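You operate a simulated robot arm through the tools that you are given. There is no shell and no other tool.

The job below is to be done with a simulated robot arm. You get a single attempt, and the scene is never put back.

## Task
Blend the grey and purple tufts on the carder drum.
Fine: the purple tuft is in the red-brown drawer, shut it again; watch the drum and switch off once both are combed out; dial and brush lever end as they began; leave the reset button; other tufts stay. Where these are worked on the way, their far stop is far enough and under half their travel is too little: red-brown drawer.
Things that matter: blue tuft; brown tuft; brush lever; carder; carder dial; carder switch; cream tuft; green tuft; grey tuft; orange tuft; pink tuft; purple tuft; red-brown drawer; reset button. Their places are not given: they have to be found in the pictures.

It is judged by the outcome, as a careful person would: the job done as asked, and still so three seconds after it is handed in. It fails if anything else is knocked over, pushed out of place, dropped, spilled or broken.

## Robot
A 7-joint arm with a two-finger parallel gripper, fixed in place. Base frame: the origin is on the floor under the middle of its stand, x ahead of it, y to its left, z up; the work surface is at about z = 0.76. Units: m, degrees, N and s.
It reaches about 1.479 m from its shoulder. Its first joint turns from -166.0 to 166.0 degrees. Payload 4.4 kg.
The TCP is the grasp point between the finger pads, 0.023 m short of the fingertips. In the tool frame z runs along the fingers and y along their closing line. Largest opening 0.094 m; finger width 0.038, thickness 0.01; the body of the gripper, 0.054 by 0.096 m, starts 0.039 m behind the TCP.
Orientation is that of the tool frame in the base frame, as a unit quaternion [x, y, z, w]. With the fingers straight down and closing along the base's y, the tool's x points along the base's -x, its y along +y and its z along -z.

## Interface
- The arm moves only by the tool arm_command. Its argument "rows" is a list of rows, each a list of 6 numbers: the shift along the tool's x, y, z in cm, then the turn, a rotation vector about the tool's x, y, z in degrees. In form: [[x, y, z, rx, ry, rz], ...]. A call has 1 to 20 rows; each row shifts and turns the commanded pose from where the row before left it, along the tool's axes as they then stand. "grip" is the gripper command, from -1 (shut) to 1 (fully open), values between in proportion, set as the call begins (left out, the last holds). Rows are played at 5 a second. More than 0.05 m and 8.6 degrees between two rows, or a gripper value outside its range, and nothing of the call is played. A pose out of reach is approached as far as the arm can. The call stops where the force on the tool passes 80 N (or 10 N more than at its start, if that is more) or the arm is blocked; 0.2 s more then pass. The fingers move at their own pace (about 0.072 m/s each) and stop on an object; they squeeze with about 34 N. The grip force told is the motor's: it shows also when the fingers shut on nothing. Time passes only in rows, and 0.2 s behind the last, so rows that do not move let the fingers close. It gives the time, the measured TCP pose, the force on the tool (base axes), the opening and the grip force at its end, in the units of the frame above (readings bear some noise), with the torque about the TCP (base axes, N m) and any sound that the robot's microphone picked up, and new pictures: "views" is both (left out), scene, wrist or none.
- Cameras (640 x 400 px; columns grow to the right, rows downward): "scene" is fixed at [0.2203, 0.6506, 1.5062]; the picture's right is [-0.35, -0.94, 0.00], its down [-0.67, 0.25, -0.70] and it looks along [0.66, -0.24, -0.71] (base axes); focal length 260 px, centre (320, 200). "wrist" rides on the gripper at [0.086, 0.016, -0.075] in the tool frame; the picture's right is [-0.18, 0.98, 0.00], its down [-0.58, -0.11, -0.81] and it looks along [-0.79, -0.15, 0.59] (tool axes); focal length 243 px, centre (320, 200).
- point_at(camera, pixels): for up to 12 pixels [column, row] of the newest picture of that camera ("zoom" is the newest enlarged one), the place [x, y, z] in the base frame of the surface seen there, good to about 0.003 m. The clock stands still meanwhile.
- close_up(camera, box): a new picture of the part [left, top, right, bottom] of that camera's present view, enlarged. The clock stands still meanwhile.
- finish_job(): hands the job in; it is judged then, once.

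Leave the gripper open and the arm clear of the work at the hand-in unless told otherwise.

The tools are called after "Emit:" as name(argument=value, ...) on one line, values as JSON. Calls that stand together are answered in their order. arm_command: Moves the arm, as the interface text tells. Its arguments: {"type":"object","properties":{"rows":{"type":"array","items":{"type":"array","items":{"type":"number"}}},"grip":{"type":"number"},"views":{"type":"string","enum":["both","scene","wrist","none"]}},"required":["rows"]} The other tools are called the same way: point_at (camera, pixels) gives the place of the surface under pixels of a picture; close_up (camera, box) takes an enlarged picture of a part of a camera's view; finish_job () hands the job in.

At the start:

```text
time: 0.0
ee_pos: [0.6149, 0.1442, 1.2456]
ee_rot: [0.001, 1.0, 0.0, 0.0]
ft_force: [-0.5, 0.5, -0.7]
moment: [-0.02, 0.02, 0.01]
gripper_width: 0.0939
grip_force: 0.1
```

scene: 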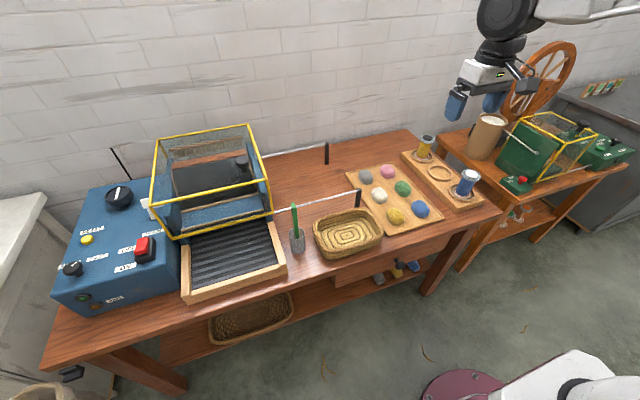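
wrist: 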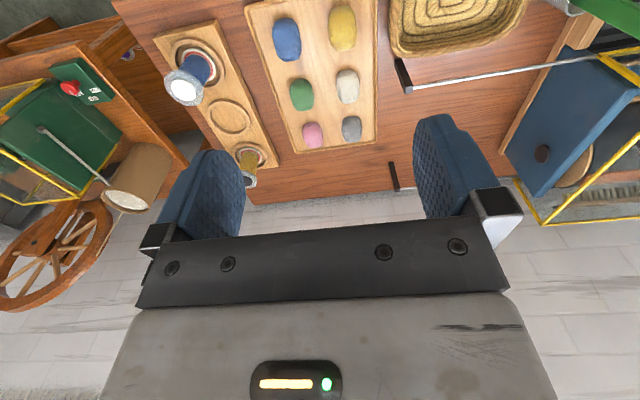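

I see the blue carder on the left with a yellow-framed cage, a tray with six tufts in the middle, and a basket. I'll enlarge parts of the scene view to read the labels and find the drawer.

Emit:
close_up(camera="scene", box=[40, 160, 200, 320])

Emit:
close_up(camera="scene", box=[140, 110, 300, 300])

Emit:
close_up(camera="scene", box=[300, 130, 500, 300])

```text
2.50 times, centred on (120, 240) of scene
```

zoom: 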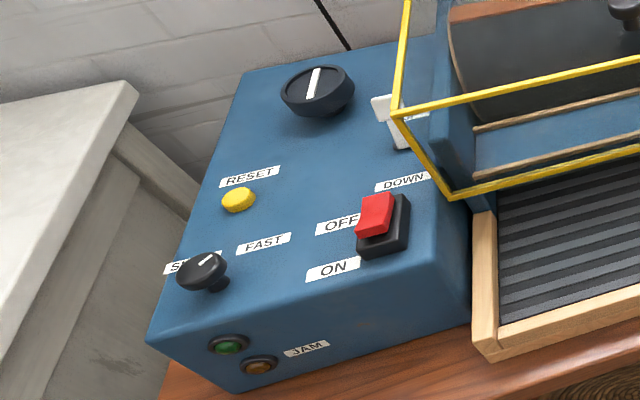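

```text
2.11 times, centred on (220, 205) of scene
```

zoom: 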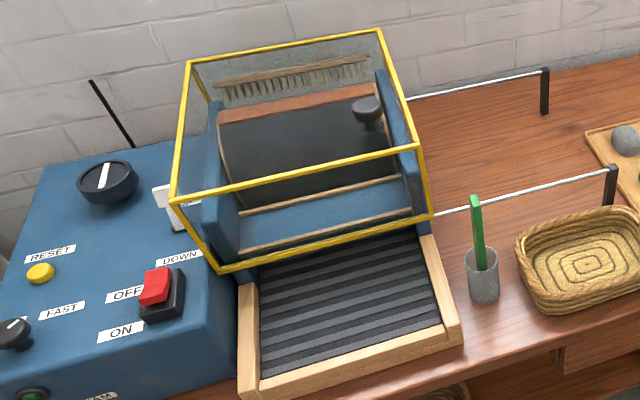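

```text
2.35 times, centred on (400, 215) of scene
```

zoom: 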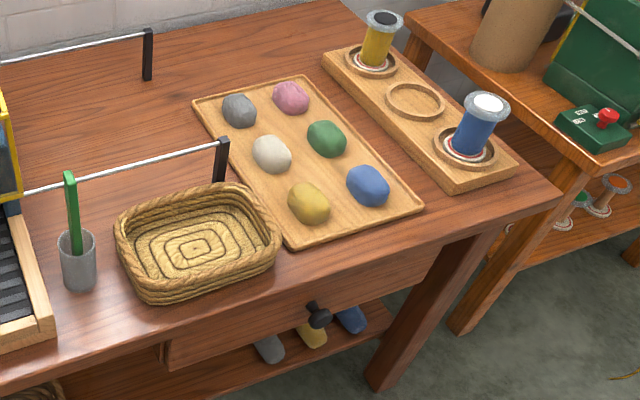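

I'll enlarge finer parts: the switch, lever and drum area, the rails, and the drawer front.

Emit:
close_up(camera="scene", box=[50, 240, 130, 310])

Emit:
close_up(camera="scene", box=[110, 180, 190, 270])

Emit:
close_up(camera="scene", box=[150, 120, 280, 240])

Emit:
close_up(camera="scene", box=[320, 220, 460, 300])

Emit:
close_up(camera="scene", box=[440, 60, 640, 220])

Emit:
close_up(camera="scene", box=[90, 130, 170, 220])

```text
5.71 times, centred on (90, 275) of scene
```

zoom: 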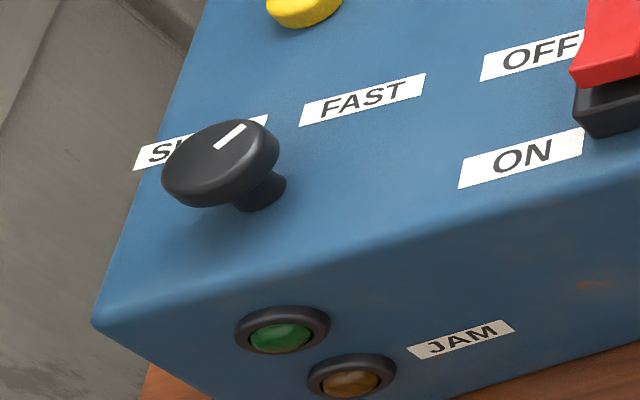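

```text
4.44 times, centred on (150, 225) of scene
```

zoom: 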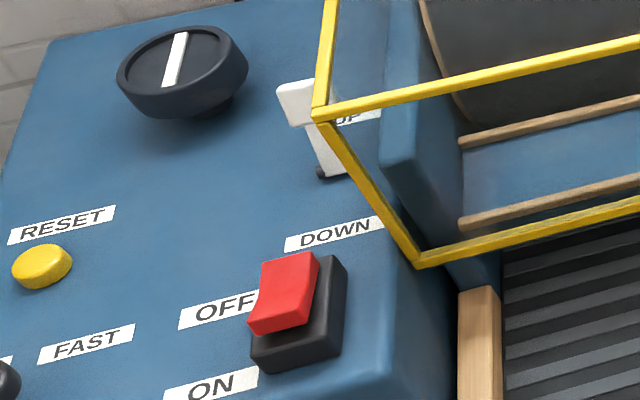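

```text
3.33 times, centred on (215, 180) of scene
```

zoom: 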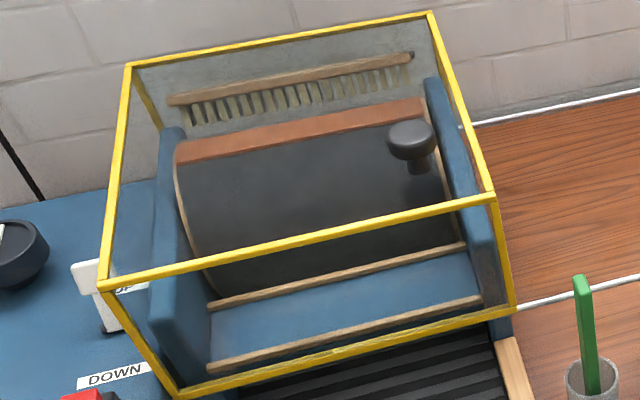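

```text
4.57 times, centred on (390, 260) of scene
```

zoom: 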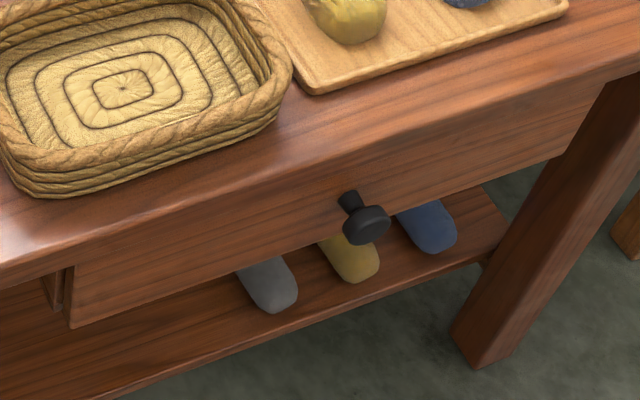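

```text
2.50 times, centred on (540, 140) of scene
```

zoom: 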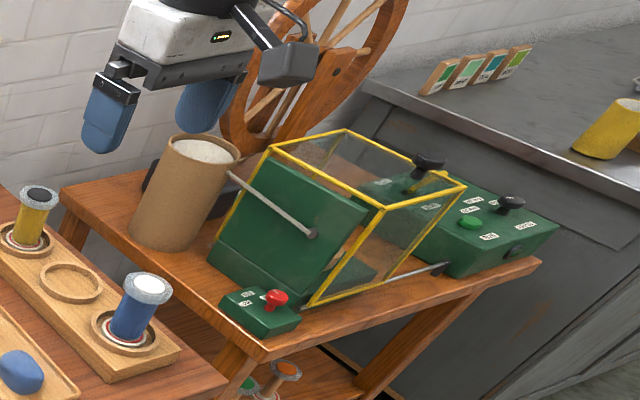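

```text
4.44 times, centred on (130, 175) of scene
```

zoom: 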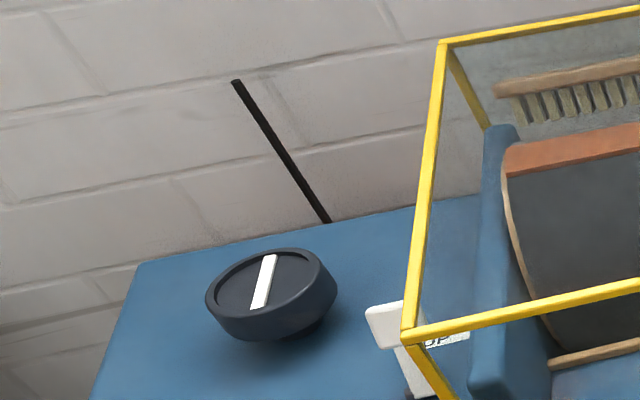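

I need positions. I'll read surface points for the carder panel, guard, apron, tufts and drawer knob.

Emit:
point_at(camera="scene", pixels=[[119, 194], [74, 267], [87, 240], [144, 247], [147, 203], [243, 161], [232, 255], [210, 180], [300, 245], [296, 212], [348, 232], [405, 265]])

Emit:
point_at(camera="scene", pixels=[[365, 176], [388, 171], [380, 195], [402, 188], [396, 215], [420, 209], [327, 143], [358, 190], [290, 152], [310, 205], [185, 295], [284, 268]])

Emit:
point_at(camera="scene", pixels=[[155, 142], [250, 124], [271, 184], [151, 206], [271, 212], [174, 238], [111, 148], [129, 178], [60, 295], [100, 190], [182, 285], [80, 290]])

Emit:
close_up(camera="wrist", box=[440, 0, 640, 230])

```text
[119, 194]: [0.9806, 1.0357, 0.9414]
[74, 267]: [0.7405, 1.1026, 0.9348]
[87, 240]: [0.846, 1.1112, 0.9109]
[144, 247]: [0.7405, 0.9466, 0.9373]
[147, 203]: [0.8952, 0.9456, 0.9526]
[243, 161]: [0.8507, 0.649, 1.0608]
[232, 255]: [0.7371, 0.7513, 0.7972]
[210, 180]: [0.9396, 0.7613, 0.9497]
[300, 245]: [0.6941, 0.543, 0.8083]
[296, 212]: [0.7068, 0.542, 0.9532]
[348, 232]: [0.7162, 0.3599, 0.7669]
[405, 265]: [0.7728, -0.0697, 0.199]
```

```text
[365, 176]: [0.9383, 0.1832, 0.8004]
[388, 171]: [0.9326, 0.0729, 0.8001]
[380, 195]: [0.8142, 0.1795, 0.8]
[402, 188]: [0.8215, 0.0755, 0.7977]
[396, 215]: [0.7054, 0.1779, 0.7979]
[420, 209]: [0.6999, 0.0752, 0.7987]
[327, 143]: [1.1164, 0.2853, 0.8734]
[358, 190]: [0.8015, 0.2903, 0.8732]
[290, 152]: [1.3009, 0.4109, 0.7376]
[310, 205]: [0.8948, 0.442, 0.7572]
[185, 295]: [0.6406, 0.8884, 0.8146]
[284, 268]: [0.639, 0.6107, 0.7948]
```

```text
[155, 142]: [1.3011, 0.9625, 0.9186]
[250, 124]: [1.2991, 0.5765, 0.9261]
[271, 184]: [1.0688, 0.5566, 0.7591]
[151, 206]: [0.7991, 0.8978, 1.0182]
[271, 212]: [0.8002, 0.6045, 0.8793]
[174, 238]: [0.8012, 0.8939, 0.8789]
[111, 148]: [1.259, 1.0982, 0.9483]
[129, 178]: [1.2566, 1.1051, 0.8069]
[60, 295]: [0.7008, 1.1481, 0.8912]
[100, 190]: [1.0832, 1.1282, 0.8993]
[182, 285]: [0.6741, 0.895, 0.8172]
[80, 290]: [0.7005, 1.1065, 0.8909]
```

```text
1.74 times, centred on (540, 115) of wrist
```

zoom: 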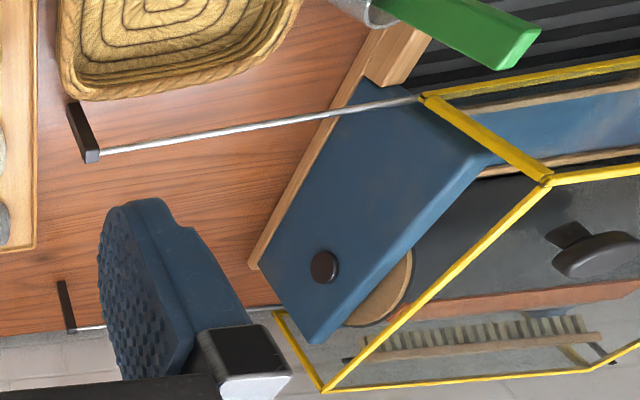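

I'll measure the drum region, the infeed under the guard, the drawer knob and the drawer front.

Emit:
point_at(camera="scene", pixels=[[400, 266], [397, 260], [345, 275], [430, 245], [375, 262], [450, 228], [339, 268], [335, 280]])

Emit:
point_at(camera="scene", pixels=[[225, 203], [230, 215], [235, 222], [215, 195], [210, 165], [230, 148], [225, 230], [225, 270], [200, 165], [260, 200], [250, 205], [240, 180]])

Emit:
close_up(camera="scene", box=[170, 190, 290, 300])

```text
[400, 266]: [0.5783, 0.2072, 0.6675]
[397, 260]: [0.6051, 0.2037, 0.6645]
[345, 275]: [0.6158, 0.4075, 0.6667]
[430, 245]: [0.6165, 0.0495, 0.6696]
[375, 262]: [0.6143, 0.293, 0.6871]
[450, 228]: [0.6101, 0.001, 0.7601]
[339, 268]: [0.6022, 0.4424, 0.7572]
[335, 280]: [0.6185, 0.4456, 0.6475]
```

```text
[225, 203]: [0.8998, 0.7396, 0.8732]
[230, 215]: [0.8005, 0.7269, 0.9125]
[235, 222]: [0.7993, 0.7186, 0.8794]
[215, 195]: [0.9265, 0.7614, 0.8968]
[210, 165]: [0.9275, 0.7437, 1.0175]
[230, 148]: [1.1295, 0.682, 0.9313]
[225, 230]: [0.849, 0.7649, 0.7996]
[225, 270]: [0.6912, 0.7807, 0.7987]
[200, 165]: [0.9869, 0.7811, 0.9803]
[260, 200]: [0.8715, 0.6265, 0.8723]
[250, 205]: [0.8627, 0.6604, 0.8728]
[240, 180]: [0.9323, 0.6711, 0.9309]
```

```text
3.64 times, centred on (230, 245) of scene
```

zoom: 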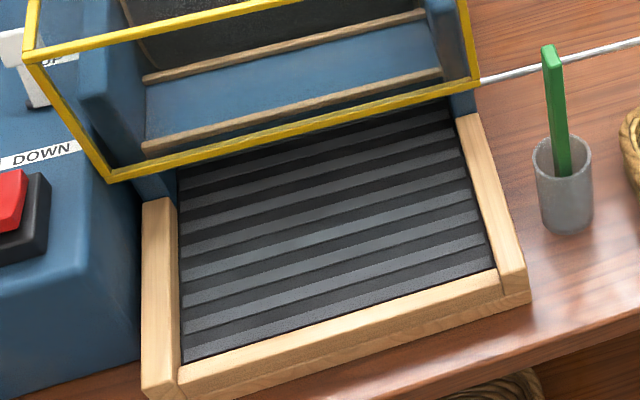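

The feed apron (belt at z≈0.80) runs under the hood and guard toward the drum, so the guard can stay shut. Next I'll carry the arm high over to the left so the wrist camera can see the carder panel (dial, lever, switch) up close.

Emit:
arm_command(rows=[[0.575, 4.75, 0.5, 0, 0, 0], [0.575, 4.75, 0.5, 0, 0, 0], [0.575, 4.75, 0.5, 0, 0, 0], [0.575, 4.75, 0.5, 0, 0, 0], [0.575, 4.75, 0.5, 0, 0, 0], [0.575, 4.75, 0.5, 0, 0, 0], [0.575, 4.75, 0.5, 0, 0, 0], [0.575, 4.75, 0.5, 0, 0, 0], [0.575, 4.75, 0.5, 0, 0, 0], [0.575, 4.75, 0.5, 0, 0, 0], [0.575, 4.75, 0.5, 0, 0, 0], [0.575, 4.75, 0.5, 0, 0, 0], [0.575, 4.75, 0.5, 0, 0, 0], [0.575, 4.75, 0.5, 0, 0, 0], [0.575, 4.75, 0.5, 0, 0, 0], [0.575, 4.75, 0.5, 0, 0, 0], [0.575, 4.75, 0.5, 0, 0, 0], [0.575, 4.75, 0.5, 0, 0, 0], [0.575, 4.75, 0.5, 0, 0, 0], [0.575, 4.75, 0.5, 0, 0, 0]])

```text
time: 4.2
ee_pos: [0.5, 1.0946, 1.145]
ee_rot: [0.0, 1.0, -0.001, 0.0]
ft_force: [0.3, 0.5, 0.0]
moment: [0.02, 0.02, 0.03]
gripper_width: 0.094
grip_force: 0.2
```

scene: 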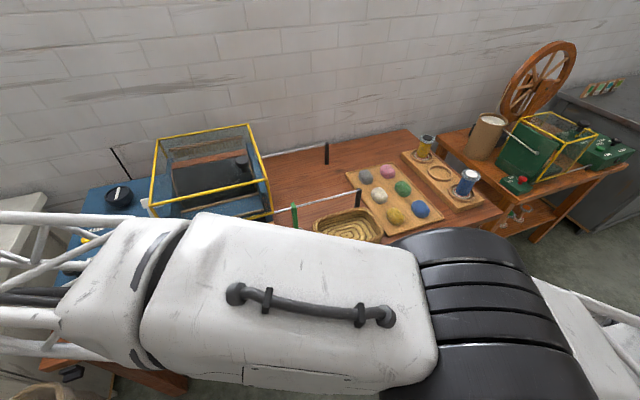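
wrist: 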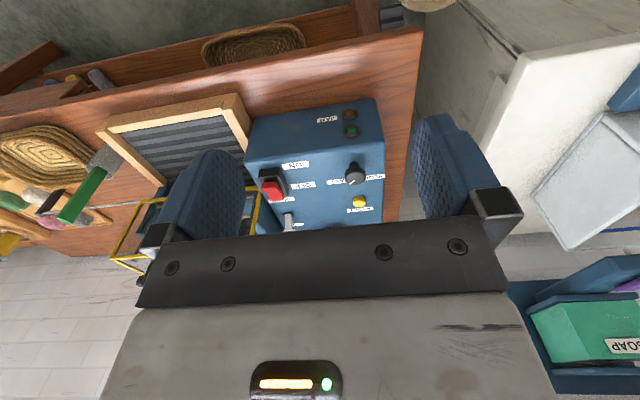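

The wrist view now shows the panel upside down, at about (320, 165). I'll enlarge it.

Emit:
close_up(camera="wrist", box=[240, 90, 400, 240])

Emit:
close_up(camera="wrist", box=[320, 150, 390, 220])

Emit:
close_up(camera="wrist", box=[250, 155, 320, 235])

Emit:
point_at(camera="wrist", pixels=[[355, 172], [338, 183], [372, 177], [360, 201], [273, 182], [288, 222], [302, 184], [295, 165], [300, 224], [282, 199]])

```text
2.67 times, centred on (320, 165) of wrist
```

zoom: 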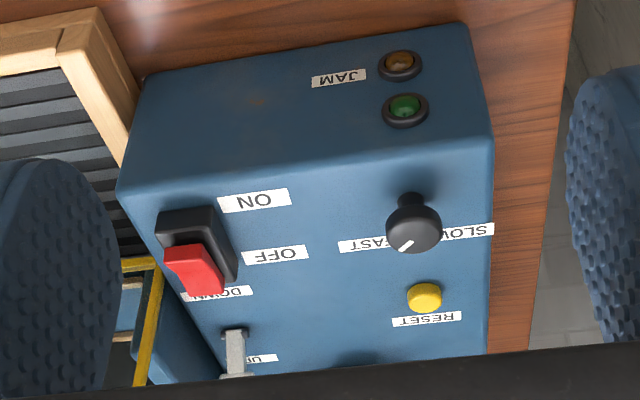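

```text
5.71 times, centred on (355, 185) of wrist
```

zoom: 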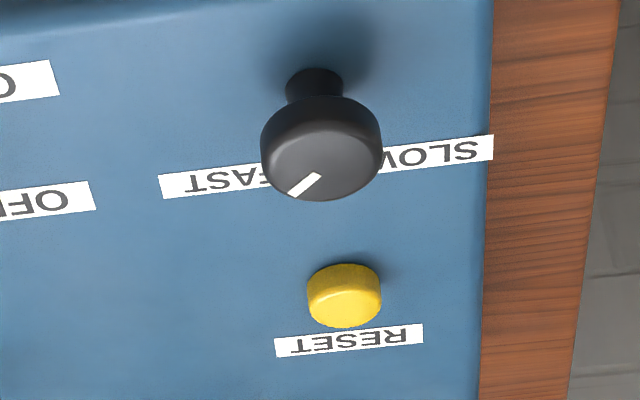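

```text
5.00 times, centred on (285, 195) of wrist
```

zoom: 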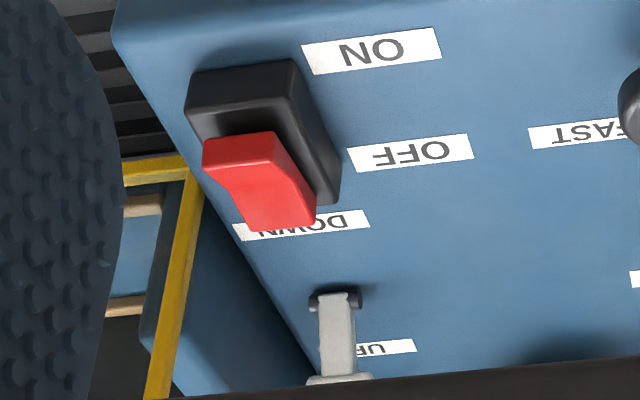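

```text
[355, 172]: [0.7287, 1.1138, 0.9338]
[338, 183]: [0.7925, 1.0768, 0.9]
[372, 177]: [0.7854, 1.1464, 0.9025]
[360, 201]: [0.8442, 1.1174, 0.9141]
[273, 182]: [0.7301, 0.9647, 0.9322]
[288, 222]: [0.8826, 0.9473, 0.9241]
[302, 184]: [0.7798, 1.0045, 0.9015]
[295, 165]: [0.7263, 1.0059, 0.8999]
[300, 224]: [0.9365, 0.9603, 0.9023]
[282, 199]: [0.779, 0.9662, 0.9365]
```

The panel reads: the dial pointer is toward FAST, the brush lever is at UP, the switch is at OFF, the JAM lamp is dark and the green lamp is dark. I'll shift 15 cm forward to see the lever's handle and the large black disc behind.

Emit:
arm_command(rows=[[-4, 0, -0.5, 0, 0, 0], [-4, 0, -0.5, 0, 0, 0], [-4, 0, -0.5, 0, 0, 0], [-4, 0, -0.5, 0, 0, 0]], views="wrist")

```text
time: 5.2
ee_pos: [0.627, 1.0802, 1.1521]
ee_rot: [-0.001, 1.0, -0.002, -0.001]
ft_force: [-0.2, 2.0, -3.9]
moment: [-0.11, -0.05, 0.03]
gripper_width: 0.0939
grip_force: 0.1
out of reach, approached as far as the arm can: row 3, 4
```

wrist: 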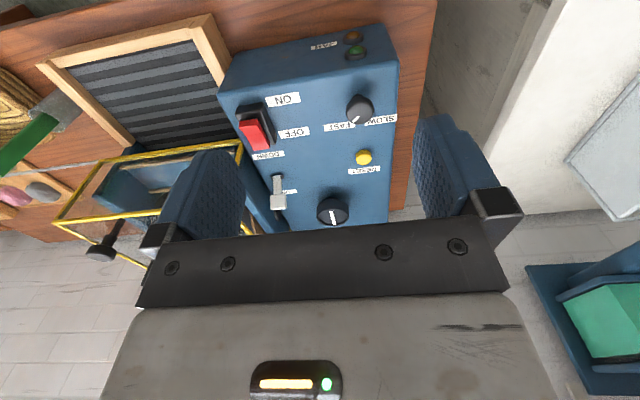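

The arm neared its reach limit here. I'll enlarge the wrist view around the lever (278, 190) and the disc (333, 210).

Emit:
close_up(camera="wrist", box=[230, 130, 400, 236])

Emit:
close_up(camera="wrist", box=[320, 80, 400, 140])

Emit:
close_up(camera="wrist", box=[300, 180, 370, 236])

Emit:
point_at(camera="wrist", pixels=[[360, 110], [350, 104], [371, 107], [356, 117], [333, 208], [278, 182], [278, 200], [277, 207], [270, 200], [255, 135], [265, 115], [290, 192]])

```text
3.76 times, centred on (315, 183) of wrist
```

zoom: 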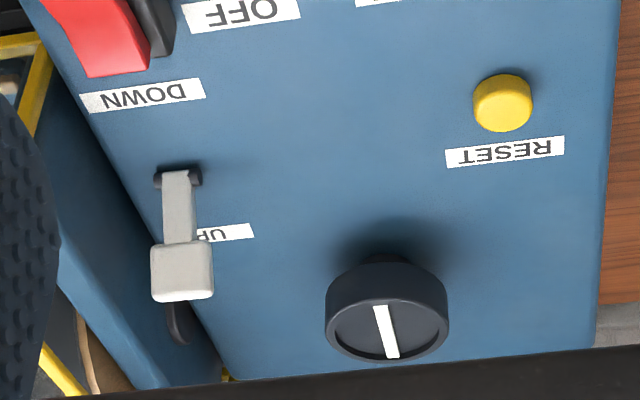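

```text
6.67 times, centred on (360, 110) of wrist
```

zoom: 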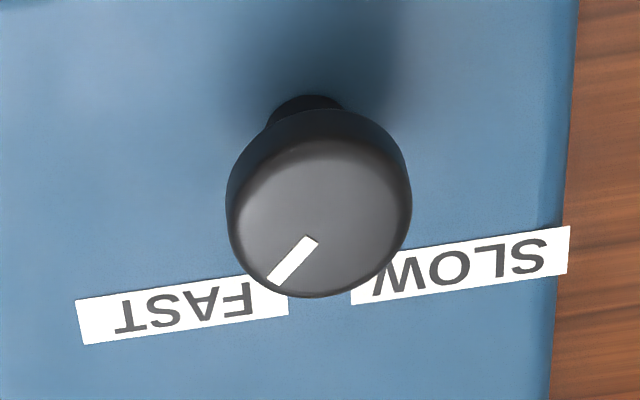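

```text
7.14 times, centred on (335, 208) of wrist
```

zoom: 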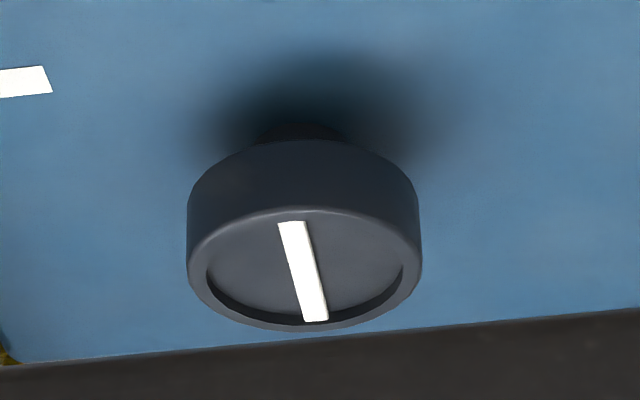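

```text
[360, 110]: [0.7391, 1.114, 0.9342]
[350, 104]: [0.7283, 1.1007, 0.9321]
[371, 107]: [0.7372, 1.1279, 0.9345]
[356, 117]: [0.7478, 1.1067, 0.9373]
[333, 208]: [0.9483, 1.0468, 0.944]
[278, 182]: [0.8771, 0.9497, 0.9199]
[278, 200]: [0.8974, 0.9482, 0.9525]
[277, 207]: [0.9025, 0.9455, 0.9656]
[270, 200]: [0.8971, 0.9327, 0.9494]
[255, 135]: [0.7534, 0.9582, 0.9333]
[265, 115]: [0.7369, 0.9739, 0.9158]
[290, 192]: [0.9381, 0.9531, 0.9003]
```

The dial reads FAST (pointer at the FAST side), the lever handle leans to UP, and the disc behind has no label. Now to the drawer: I'll bring the arm back to the right, high up and nearer to the base, in front of the drawer.

Emit:
arm_command(rows=[[1.2, -4.45, 0, 0, 0, 0], [1.2, -4.45, 0, 0, 0, 0], [1.2, -4.45, 0, 0, 0, 0], [1.2, -4.45, 0, 0, 0, 0], [1.2, -4.45, 0, 0, 0, 0], [1.2, -4.45, 0, 0, 0, 0], [1.2, -4.45, 0, 0, 0, 0], [1.2, -4.45, 0, 0, 0, 0], [1.2, -4.45, 0, 0, 0, 0], [1.2, -4.45, 0, 0, 0, 0], [1.2, -4.45, 0, 0, 0, 0], [1.2, -4.45, 0, 0, 0, 0], [1.2, -4.45, 0, 0, 0, 0], [1.2, -4.45, 0, 0, 0, 0], [1.2, -4.45, 0, 0, 0, 0], [1.2, -4.45, 0, 0, 0, 0], [1.2, -4.45, 0, 0, 0, 0], [1.2, -4.45, 0, 0, 0, 0], [1.2, -4.45, 0, 0, 0, 0], [1.2, -4.45, 0, 0, 0, 0]])

```text
time: 9.4
ee_pos: [0.3902, 0.187, 1.1591]
ee_rot: [0.001, 1.0, 0.0, 0.0]
ft_force: [-0.5, -0.8, -1.4]
moment: [-0.02, 0.01, -0.03]
gripper_width: 0.094
grip_force: 0.2
```

scene: 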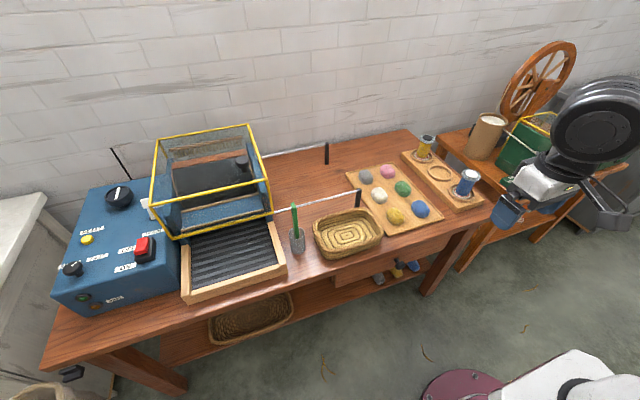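
wrist: 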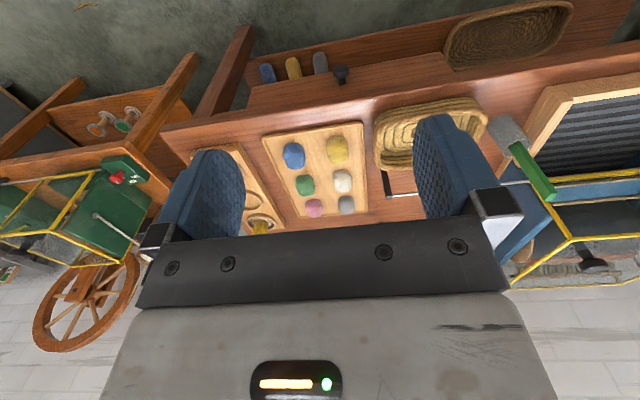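

The wrist view shows the drawer front with its black knob at (341, 75). I'll measure it and the drawer face edges.

Emit:
close_up(camera="wrist", box=[240, 40, 440, 240])

Emit:
point_at(camera="wrist", pixels=[[341, 74], [336, 74], [346, 74], [341, 80], [300, 92], [400, 75], [255, 85], [450, 70], [341, 68], [310, 130]])

```text
2.00 times, centred on (340, 140) of wrist
```

zoom: 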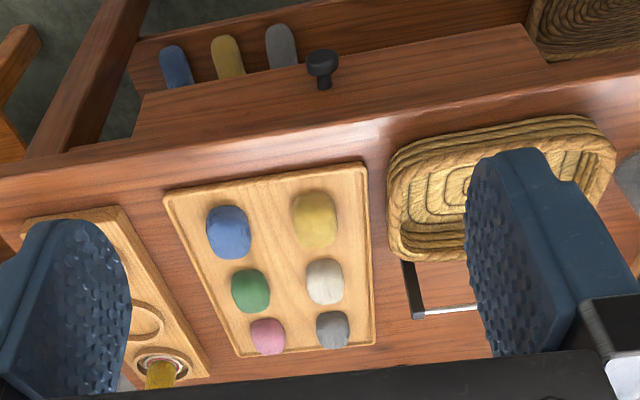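

```text
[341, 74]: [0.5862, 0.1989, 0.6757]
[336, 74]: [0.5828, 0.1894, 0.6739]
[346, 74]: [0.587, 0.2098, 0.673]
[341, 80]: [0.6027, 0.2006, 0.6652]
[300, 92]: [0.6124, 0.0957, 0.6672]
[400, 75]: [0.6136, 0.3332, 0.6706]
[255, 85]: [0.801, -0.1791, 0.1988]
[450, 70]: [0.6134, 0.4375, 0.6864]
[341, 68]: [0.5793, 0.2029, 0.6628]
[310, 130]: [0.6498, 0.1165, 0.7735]
```

The knob centre is about (0.585, 0.201, 0.665) and the drawer face is at x≈0.614. I'll tilt the gripper 40° so the fingers point down and forward, then descend to a pre-grasp point in front of the knob.

Emit:
arm_command(rows=[[0, 0, 0, 0, -8, 0], [0, 0, 0, 0, -8, 0], [0, 0, 0, 0, -8, 0], [0, 0, 0, 0, -8, 0], [0, 0, 0, 0, -8, 0], [2.18, 0.2, 3.93, 0, 0, 0], [2.18, 0.2, 3.93, 0, 0, 0], [2.18, 0.2, 3.93, 0, 0, 0], [2.18, 0.2, 3.93, 0, 0, 0], [2.18, 0.2, 3.93, 0, 0, 0], [2.18, 0.2, 3.93, 0, 0, 0], [2.18, 0.2, 3.93, 0, 0, 0]], grip=1)

```text
time: 12.0
ee_pos: [0.4494, 0.2004, 0.8467]
ee_rot: [0.0, 0.94, 0.0, 0.342]
ft_force: [-0.2, 0.4, -0.6]
moment: [-0.01, -0.01, -0.01]
gripper_width: 0.0941
grip_force: 0.0
```

scene: 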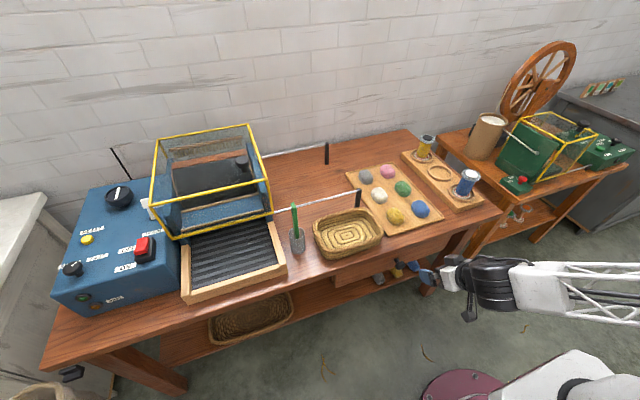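
wrist: 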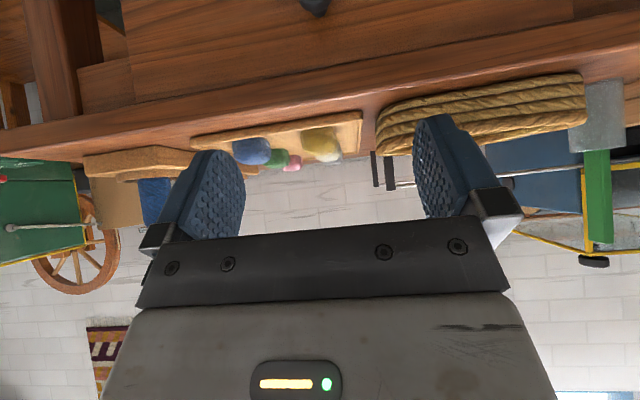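

Tilt is right and the knob is visible at the top of the wrist picture (315, 5). I'll move in along the fingers to a few centimetres short of the knob.

Emit:
arm_command(rows=[[0.44, 0, 3.88, 0, 0, 0], [0.44, 0, 3.88, 0, 0, 0], [0.44, 0, 3.88, 0, 0, 0], [0, 0, 2.5, 0, 0, 0], [0, 0, 2.5, 0, 0, 0]])

```text
time: 13.2
ee_pos: [0.5462, 0.2007, 0.7129]
ee_rot: [0.0, 0.94, 0.0, 0.342]
ft_force: [0.6, 0.4, 0.6]
moment: [-0.02, 0.02, -0.01]
gripper_width: 0.0939
grip_force: 0.0
```

scene: 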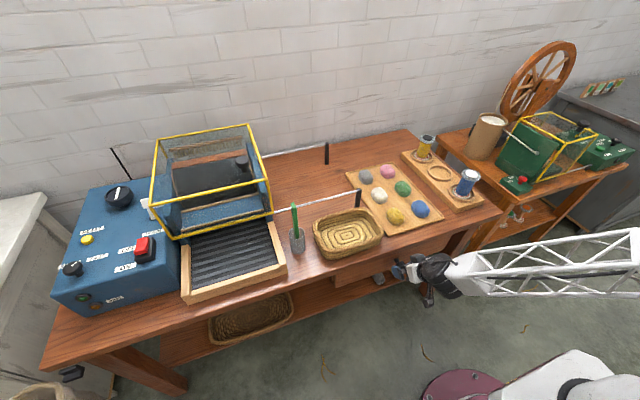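
wrist: 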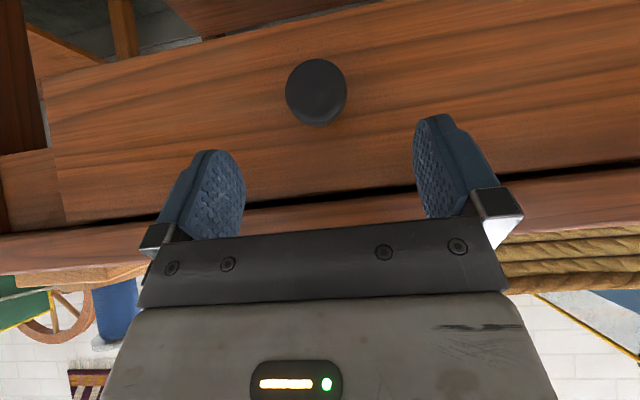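

The knob sits between the fingers at (316, 92). I'll verify its position.

Emit:
point_at(camera="wrist", pixels=[[316, 92], [288, 92], [344, 92], [316, 62], [316, 122], [200, 100], [330, 150], [330, 190]])

```text
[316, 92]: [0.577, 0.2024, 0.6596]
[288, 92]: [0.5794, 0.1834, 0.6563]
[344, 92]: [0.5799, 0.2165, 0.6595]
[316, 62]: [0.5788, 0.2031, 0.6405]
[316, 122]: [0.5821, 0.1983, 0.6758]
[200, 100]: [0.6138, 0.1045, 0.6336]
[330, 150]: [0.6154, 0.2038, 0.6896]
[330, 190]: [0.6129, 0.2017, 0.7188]
```

Knob centre is about (0.586, 0.200, 0.659). I'll move the last 5.5 cm so the pads straddle it.

Emit:
arm_command(rows=[[0.22, 0, 1.82, 0, 0, 0], [0.22, 0, 1.82, 0, 0, 0], [0.22, 0, 1.82, 0, 0, 0]], views="wrist")

```text
time: 14.0
ee_pos: [0.5763, 0.2013, 0.6659]
ee_rot: [0.001, 0.94, 0.0, 0.342]
ft_force: [0.4, -0.5, -0.1]
moment: [0.02, 0.02, -0.04]
gripper_width: 0.0939
grip_force: 0.0
```

wrist: 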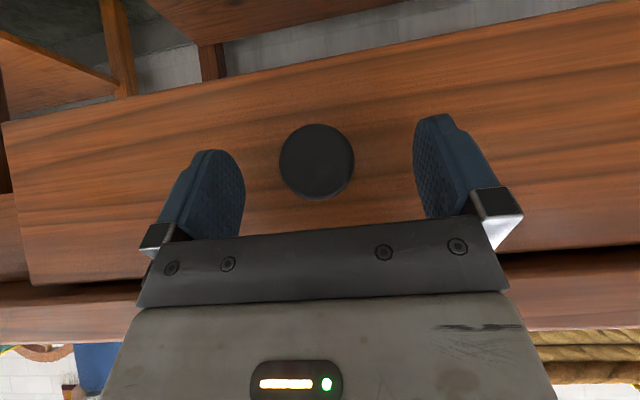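

The knob (316, 162) is between the pads and there is no contact force. I'll close the fingers on it.

Emit:
arm_command(rows=[[0, 0, 0, 0, 0, 0], [0, 0, 0, 0, 0, 0], [0, 0, 0, 0, 0, 0], [0, 0, 0, 0, 0, 0]], grip=-1, views="wrist")

```text
time: 15.0
ee_pos: [0.576, 0.1987, 0.6667]
ee_rot: [0.001, 0.94, 0.0, 0.342]
ft_force: [1.6, -51.8, 12.0]
moment: [-0.57, -0.27, -0.84]
gripper_width: 0.0376
grip_force: 45.1
```

wrist: 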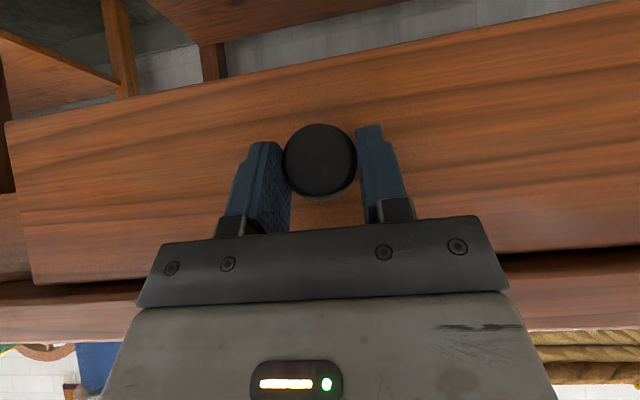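

The grip holds (0.0376 m wide), but there is a side load of −52 N in y, so the knob lies slightly to −y of my centre. I'll shift the hand 2.5 mm that way to relieve it.

Emit:
arm_command(rows=[[0, -0.15, 0, 0, 0, 0], [0, -0.15, 0, 0, 0, 0]], views="none")

```text
time: 15.6
ee_pos: [0.5753, 0.1998, 0.667]
ee_rot: [-0.002, 0.94, 0.0, 0.342]
ft_force: [-0.2, 25.0, -13.1]
moment: [0.46, 0.04, 0.25]
gripper_width: 0.0378
grip_force: 44.5
```

The side load is now +25 N, so the right centre is about 1 mm back. I'll correct and begin pulling in −x by 3 cm.

Emit:
arm_command(rows=[[0, 0.1, 0, 0, 0, 0], [0.766, 0, -0.643, 0, 0, 0], [0.766, 0, -0.643, 0, 0, 0], [0.766, 0, -0.643, 0, 0, 0]])

```text
time: 16.6
ee_pos: [0.546, 0.2006, 0.6664]
ee_rot: [-0.001, 0.94, 0.0, 0.342]
ft_force: [2.1, 52.7, -21.4]
moment: [0.44, 0.21, 0.87]
gripper_width: 0.0376
grip_force: 44.9
```

scene: 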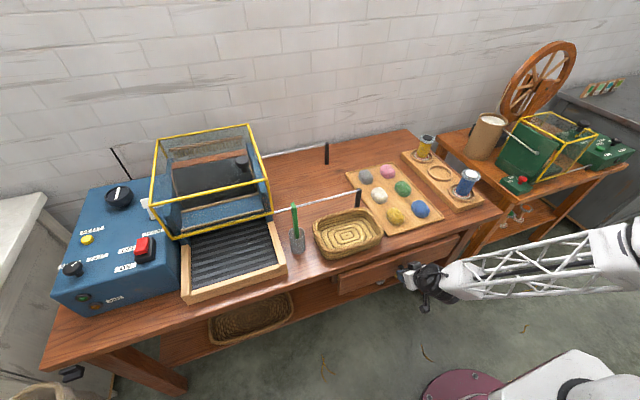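
wrist: 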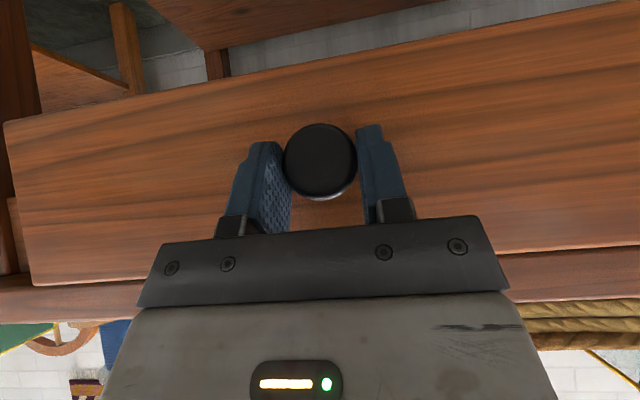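

The drawer slides out with the hand. The side force is +53 N, so I'll ease it by +1.5 mm in y and check.

Emit:
arm_command(rows=[[0, 0.15, 0, 0, 0, 0], [0, 0, 0, 0, 0, 0]], views="none")

```text
time: 17.2
ee_pos: [0.5454, 0.2, 0.6662]
ee_rot: [0.001, 0.94, 0.0, 0.342]
ft_force: [-1.4, 10.7, -4.5]
moment: [-0.02, -0.17, 0.06]
gripper_width: 0.0373
grip_force: 45.1
```

The side load is down to about 11 N. I'll keep pulling, 12 cm more.

Emit:
arm_command(rows=[[1.532, 0.02, -1.286, 0, 0, 0], [1.532, 0, -1.286, 0, 0, 0], [1.532, 0, -1.286, 0, 0, 0], [1.532, 0, -1.286, 0, 0, 0], [1.532, 0, -1.286, 0, 0, 0], [1.532, 0, -1.286, 0, 0, 0]])

```text
time: 18.6
ee_pos: [0.4253, 0.1992, 0.6675]
ee_rot: [0.0, 0.94, 0.0, 0.342]
ft_force: [1.7, -48.5, -2.0]
moment: [-0.6, 0.18, -0.47]
gripper_width: 0.0374
grip_force: 45.4
```

scene: 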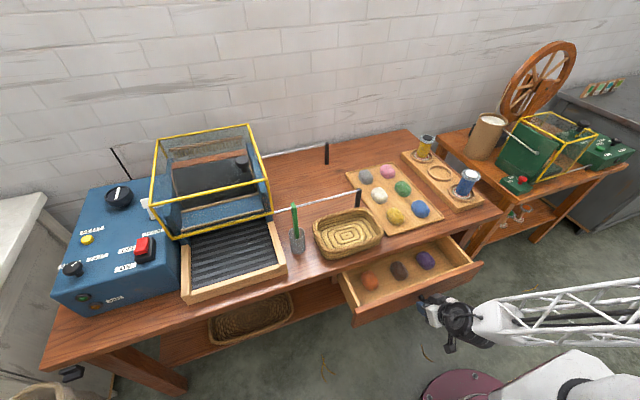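
wrist: 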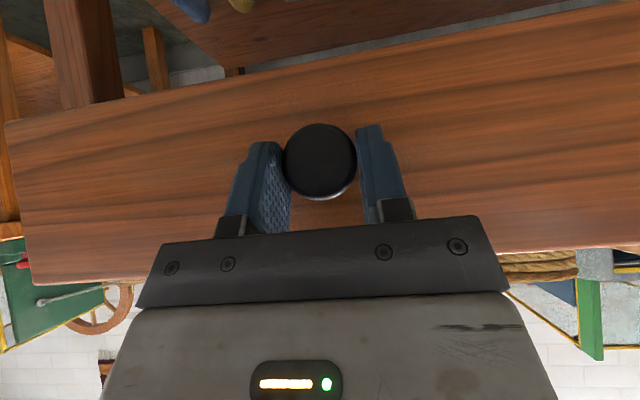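

The drawer is open about 15 cm; inside I see orange (370, 280), brown (398, 270) and purple (425, 260) tufts. I'll pull further toward its stop in small steps.

Emit:
arm_command(rows=[[1.532, -0.1, -1.286, 0, 0, 0], [1.532, 0, -1.286, 0, 0, 0], [1.532, 0, -1.286, 0, 0, 0]])

```text
time: 19.4
ee_pos: [0.3653, 0.2001, 0.6671]
ee_rot: [-0.001, 0.94, 0.0, 0.342]
ft_force: [1.0, 9.2, -47.0]
moment: [-0.01, 0.71, 0.35]
gripper_width: 0.0372
grip_force: 45.1
```

scene: 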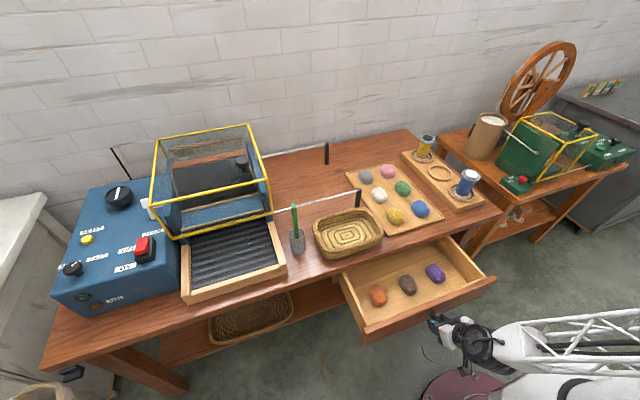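
wrist: 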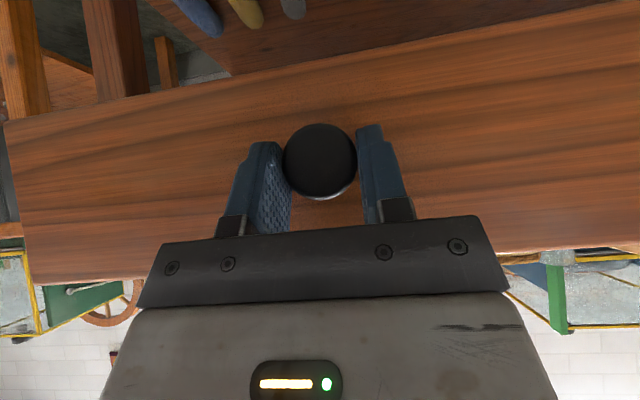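

Open about 21 cm with no stop felt yet. I'll continue a bit, lowering the hand 1 mm to relieve the −47 N vertical load.

Emit:
arm_command(rows=[[0.83, 0, -0.566, 0, 0, 0], [0.766, 0, -0.643, 0, 0, 0], [0.766, 0, -0.643, 0, 0, 0], [0.766, 0, -0.643, 0, 0, 0]])

```text
time: 20.4
ee_pos: [0.3265, 0.2011, 0.6664]
ee_rot: [0.0, 0.939, 0.0, 0.343]
ft_force: [1.0, -31.6, 18.2]
moment: [-0.62, -0.58, -0.2]
gripper_width: 0.0374
grip_force: 44.8
```

scene: 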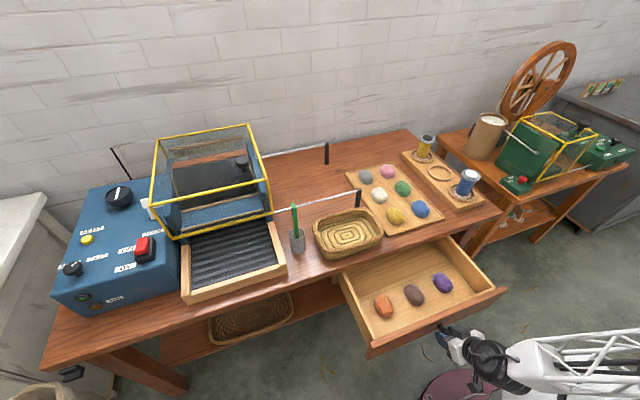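
wrist: 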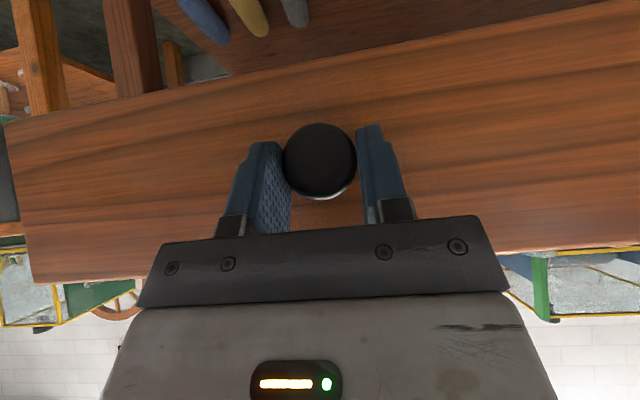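

Open 25 cm. I'll try 3 cm more to feel for the stop.

Emit:
arm_command(rows=[[0.766, 0, -0.643, 0, 0, 0], [0.766, 0, -0.643, 0, 0, 0], [0.766, 0, -0.643, 0, 0, 0]], views="scene")

Emit:
point_at(camera="scene", pixels=[[383, 304], [413, 294], [442, 282], [398, 345], [500, 292], [410, 310], [460, 268], [345, 285], [372, 348], [425, 262]])

```text
time: 20.9
ee_pos: [0.3155, 0.2004, 0.668]
ee_rot: [0.001, 0.939, -0.002, 0.345]
ft_force: [38.5, -11.3, -18.4]
moment: [0.0, 1.1, 0.18]
gripper_width: 0.0372
grip_force: 45.1
stopped in row 2: the force on the tool passed its limit at 180 N (the readings are from after the stop); the commanded pose is now the measured one
```

scene: 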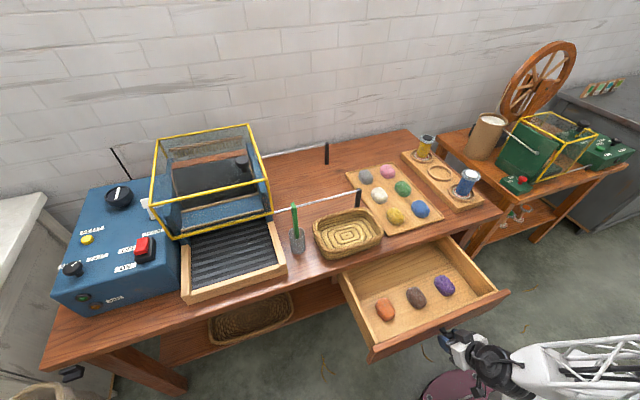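

```text
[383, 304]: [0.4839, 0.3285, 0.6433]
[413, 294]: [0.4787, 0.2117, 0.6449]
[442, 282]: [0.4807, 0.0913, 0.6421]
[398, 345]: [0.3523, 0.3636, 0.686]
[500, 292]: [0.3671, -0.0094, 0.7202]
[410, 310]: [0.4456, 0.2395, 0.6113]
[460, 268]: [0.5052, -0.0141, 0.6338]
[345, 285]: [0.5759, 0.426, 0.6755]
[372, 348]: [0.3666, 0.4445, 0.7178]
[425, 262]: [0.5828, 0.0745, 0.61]
```

The drawer is at its far stop (about 26 cm open). The purple tuft is at (0.481, 0.091), top z≈0.642. I'll release the knob.

Emit:
arm_command(rows=[[0, 0, 0, 0, 0, 0], [0, 0, 0, 0, 0, 0], [0, 0, 0, 0, 0, 0], [0.3, 0, -0.3, 0, 0, 0]], grip=1, views="wrist")

```text
time: 21.8
ee_pos: [0.315, 0.2004, 0.6682]
ee_rot: [0.001, 0.938, -0.002, 0.346]
ft_force: [17.3, -5.9, -6.8]
moment: [0.01, -0.88, 0.77]
gripper_width: 0.0942
grip_force: 0.0
stopped in row 4: the force on the tool passed its limit at 125 N (the readings are from after the stop); the commanded pose is now the measured one
```

wrist: 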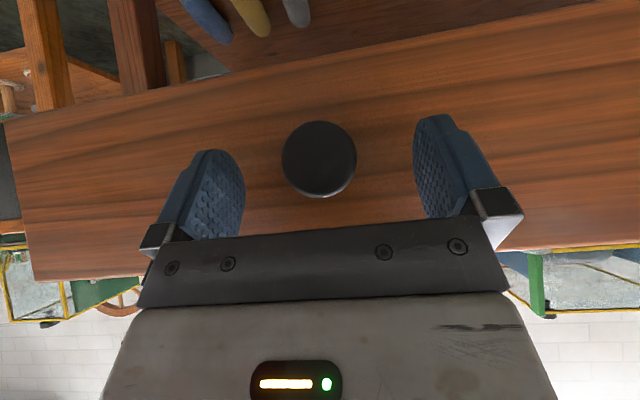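

The fingers are open, but backing off in −x met 125 N – something of the hand (likely the camera bracket or wrist) is touching near my own stand. I'll look at the scene before moving.

Emit:
close_up(camera="scene", box=[400, 280, 640, 400])

Emit:
point_at(camera="scene", pixels=[[490, 360], [450, 340], [520, 380], [470, 350], [440, 390], [560, 370], [600, 360], [620, 395]])

```text
2.67 times, centred on (520, 340) of scene
```

zoom: 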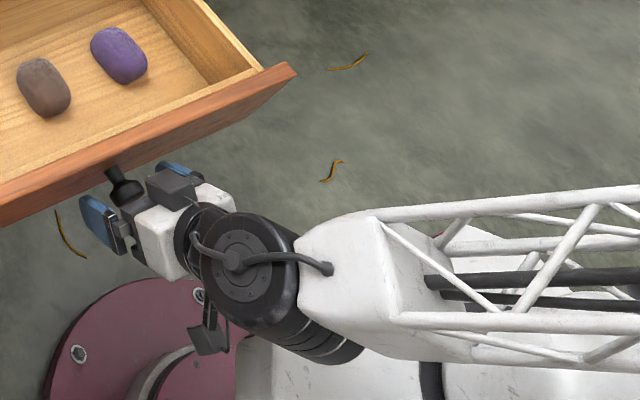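

```text
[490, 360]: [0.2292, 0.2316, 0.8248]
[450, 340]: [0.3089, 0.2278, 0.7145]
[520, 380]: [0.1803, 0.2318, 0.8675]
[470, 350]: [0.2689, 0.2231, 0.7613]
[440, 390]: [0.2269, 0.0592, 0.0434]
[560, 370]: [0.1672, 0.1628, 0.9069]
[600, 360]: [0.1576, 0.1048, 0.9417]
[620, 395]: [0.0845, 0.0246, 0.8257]
```

The wrist is close to my own column, so I should leave upward rather than backward. The fingers straddle the knob, so straight up is free; I'll rise in steps.

Emit:
arm_command(rows=[[-0.643, 0, -0.766, 0, 0, 0], [-0.643, 0, -0.766, 0, 0, 0], [-1.286, 0, -1.532, 0, 0, 0], [-1.286, 0, -1.532, 0, 0, 0], [-1.286, 0, -1.532, 0, 0, 0]])

```text
time: 23.0
ee_pos: [0.3162, 0.2002, 0.7477]
ee_rot: [0.001, 0.938, -0.001, 0.345]
ft_force: [0.1, 0.2, -0.7]
moment: [-0.01, 0.0, -0.01]
gripper_width: 0.0944
grip_force: 0.0
```

scene: 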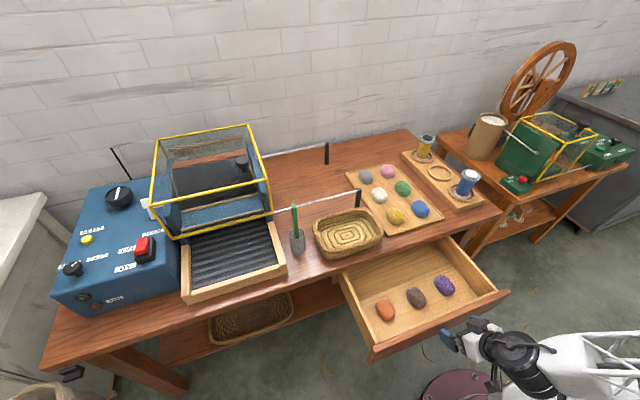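
wrist: 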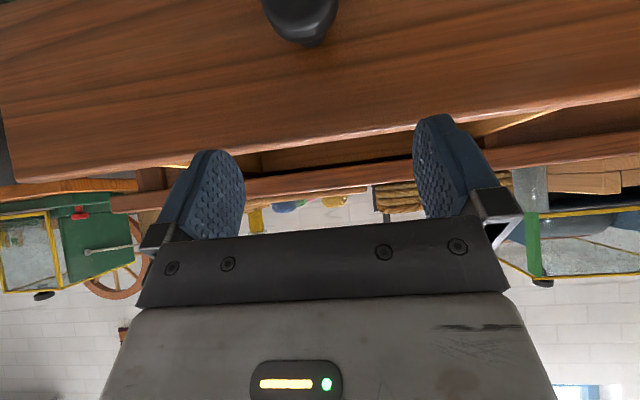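

Clear. I'll rise 18 cm more and bring the gripper back to straight down; also measuring the three drawer tufts.

Emit:
arm_command(rows=[[-2.57, 0, -3.06, 0, 0, 0], [-2.57, 0, -3.06, 0, 0, 0], [-2.57, 0, -3.06, 0, 0, 0], [-2.57, 0, -3.06, 0, 0, 0], [0, 0, 0, 0, 8.12, 0], [0, 0, 0, 0, 8.12, 0], [0, 0, 0, 0, 8.12, 0], [0, 0, 0, 0, 8.12, 0], [0, 0, 0, 0, 8.12, 0]])

Emit:
point_at(camera="scene", pixels=[[445, 285], [437, 285], [452, 285], [445, 278], [445, 292], [415, 297], [386, 308]])

Emit:
close_up(camera="scene", box=[340, 230, 520, 370])

```text
time: 25.0
ee_pos: [0.3134, 0.2, 0.9082]
ee_rot: [0.001, 1.0, 0.0, -0.002]
ft_force: [-0.5, 0.3, 0.0]
moment: [0.02, 0.02, 0.01]
gripper_width: 0.0942
grip_force: 0.1
```

scene: 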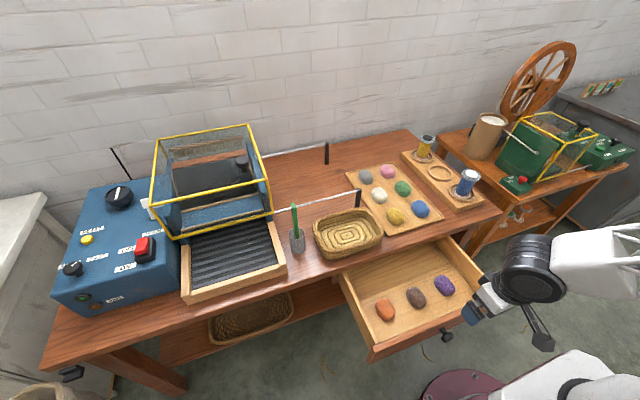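
wrist: 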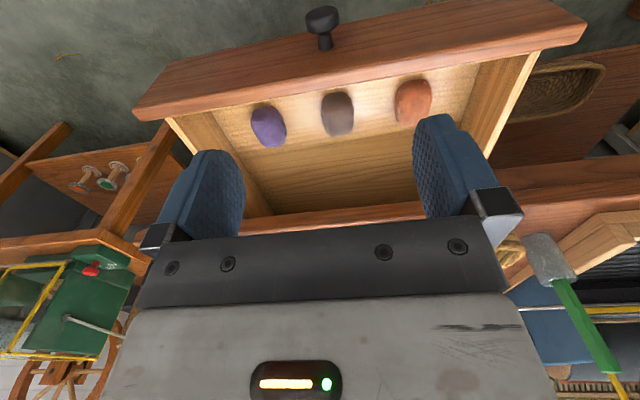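

```text
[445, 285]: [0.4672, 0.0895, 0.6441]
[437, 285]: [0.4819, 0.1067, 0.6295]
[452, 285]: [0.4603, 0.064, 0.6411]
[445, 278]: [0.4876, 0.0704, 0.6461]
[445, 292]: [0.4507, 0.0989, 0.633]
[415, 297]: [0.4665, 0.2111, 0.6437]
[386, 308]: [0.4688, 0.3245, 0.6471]
```

```text
2.86 times, centred on (430, 300) of scene
```

zoom: 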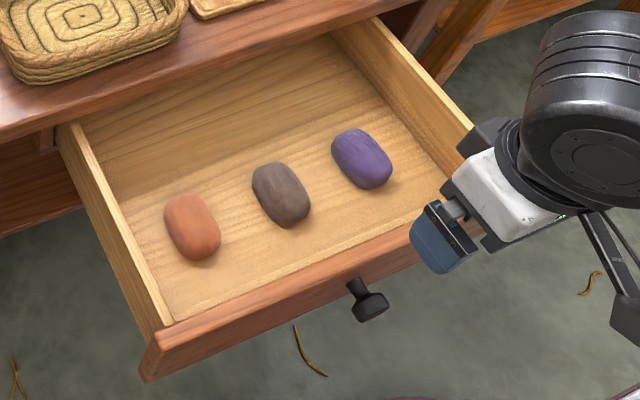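

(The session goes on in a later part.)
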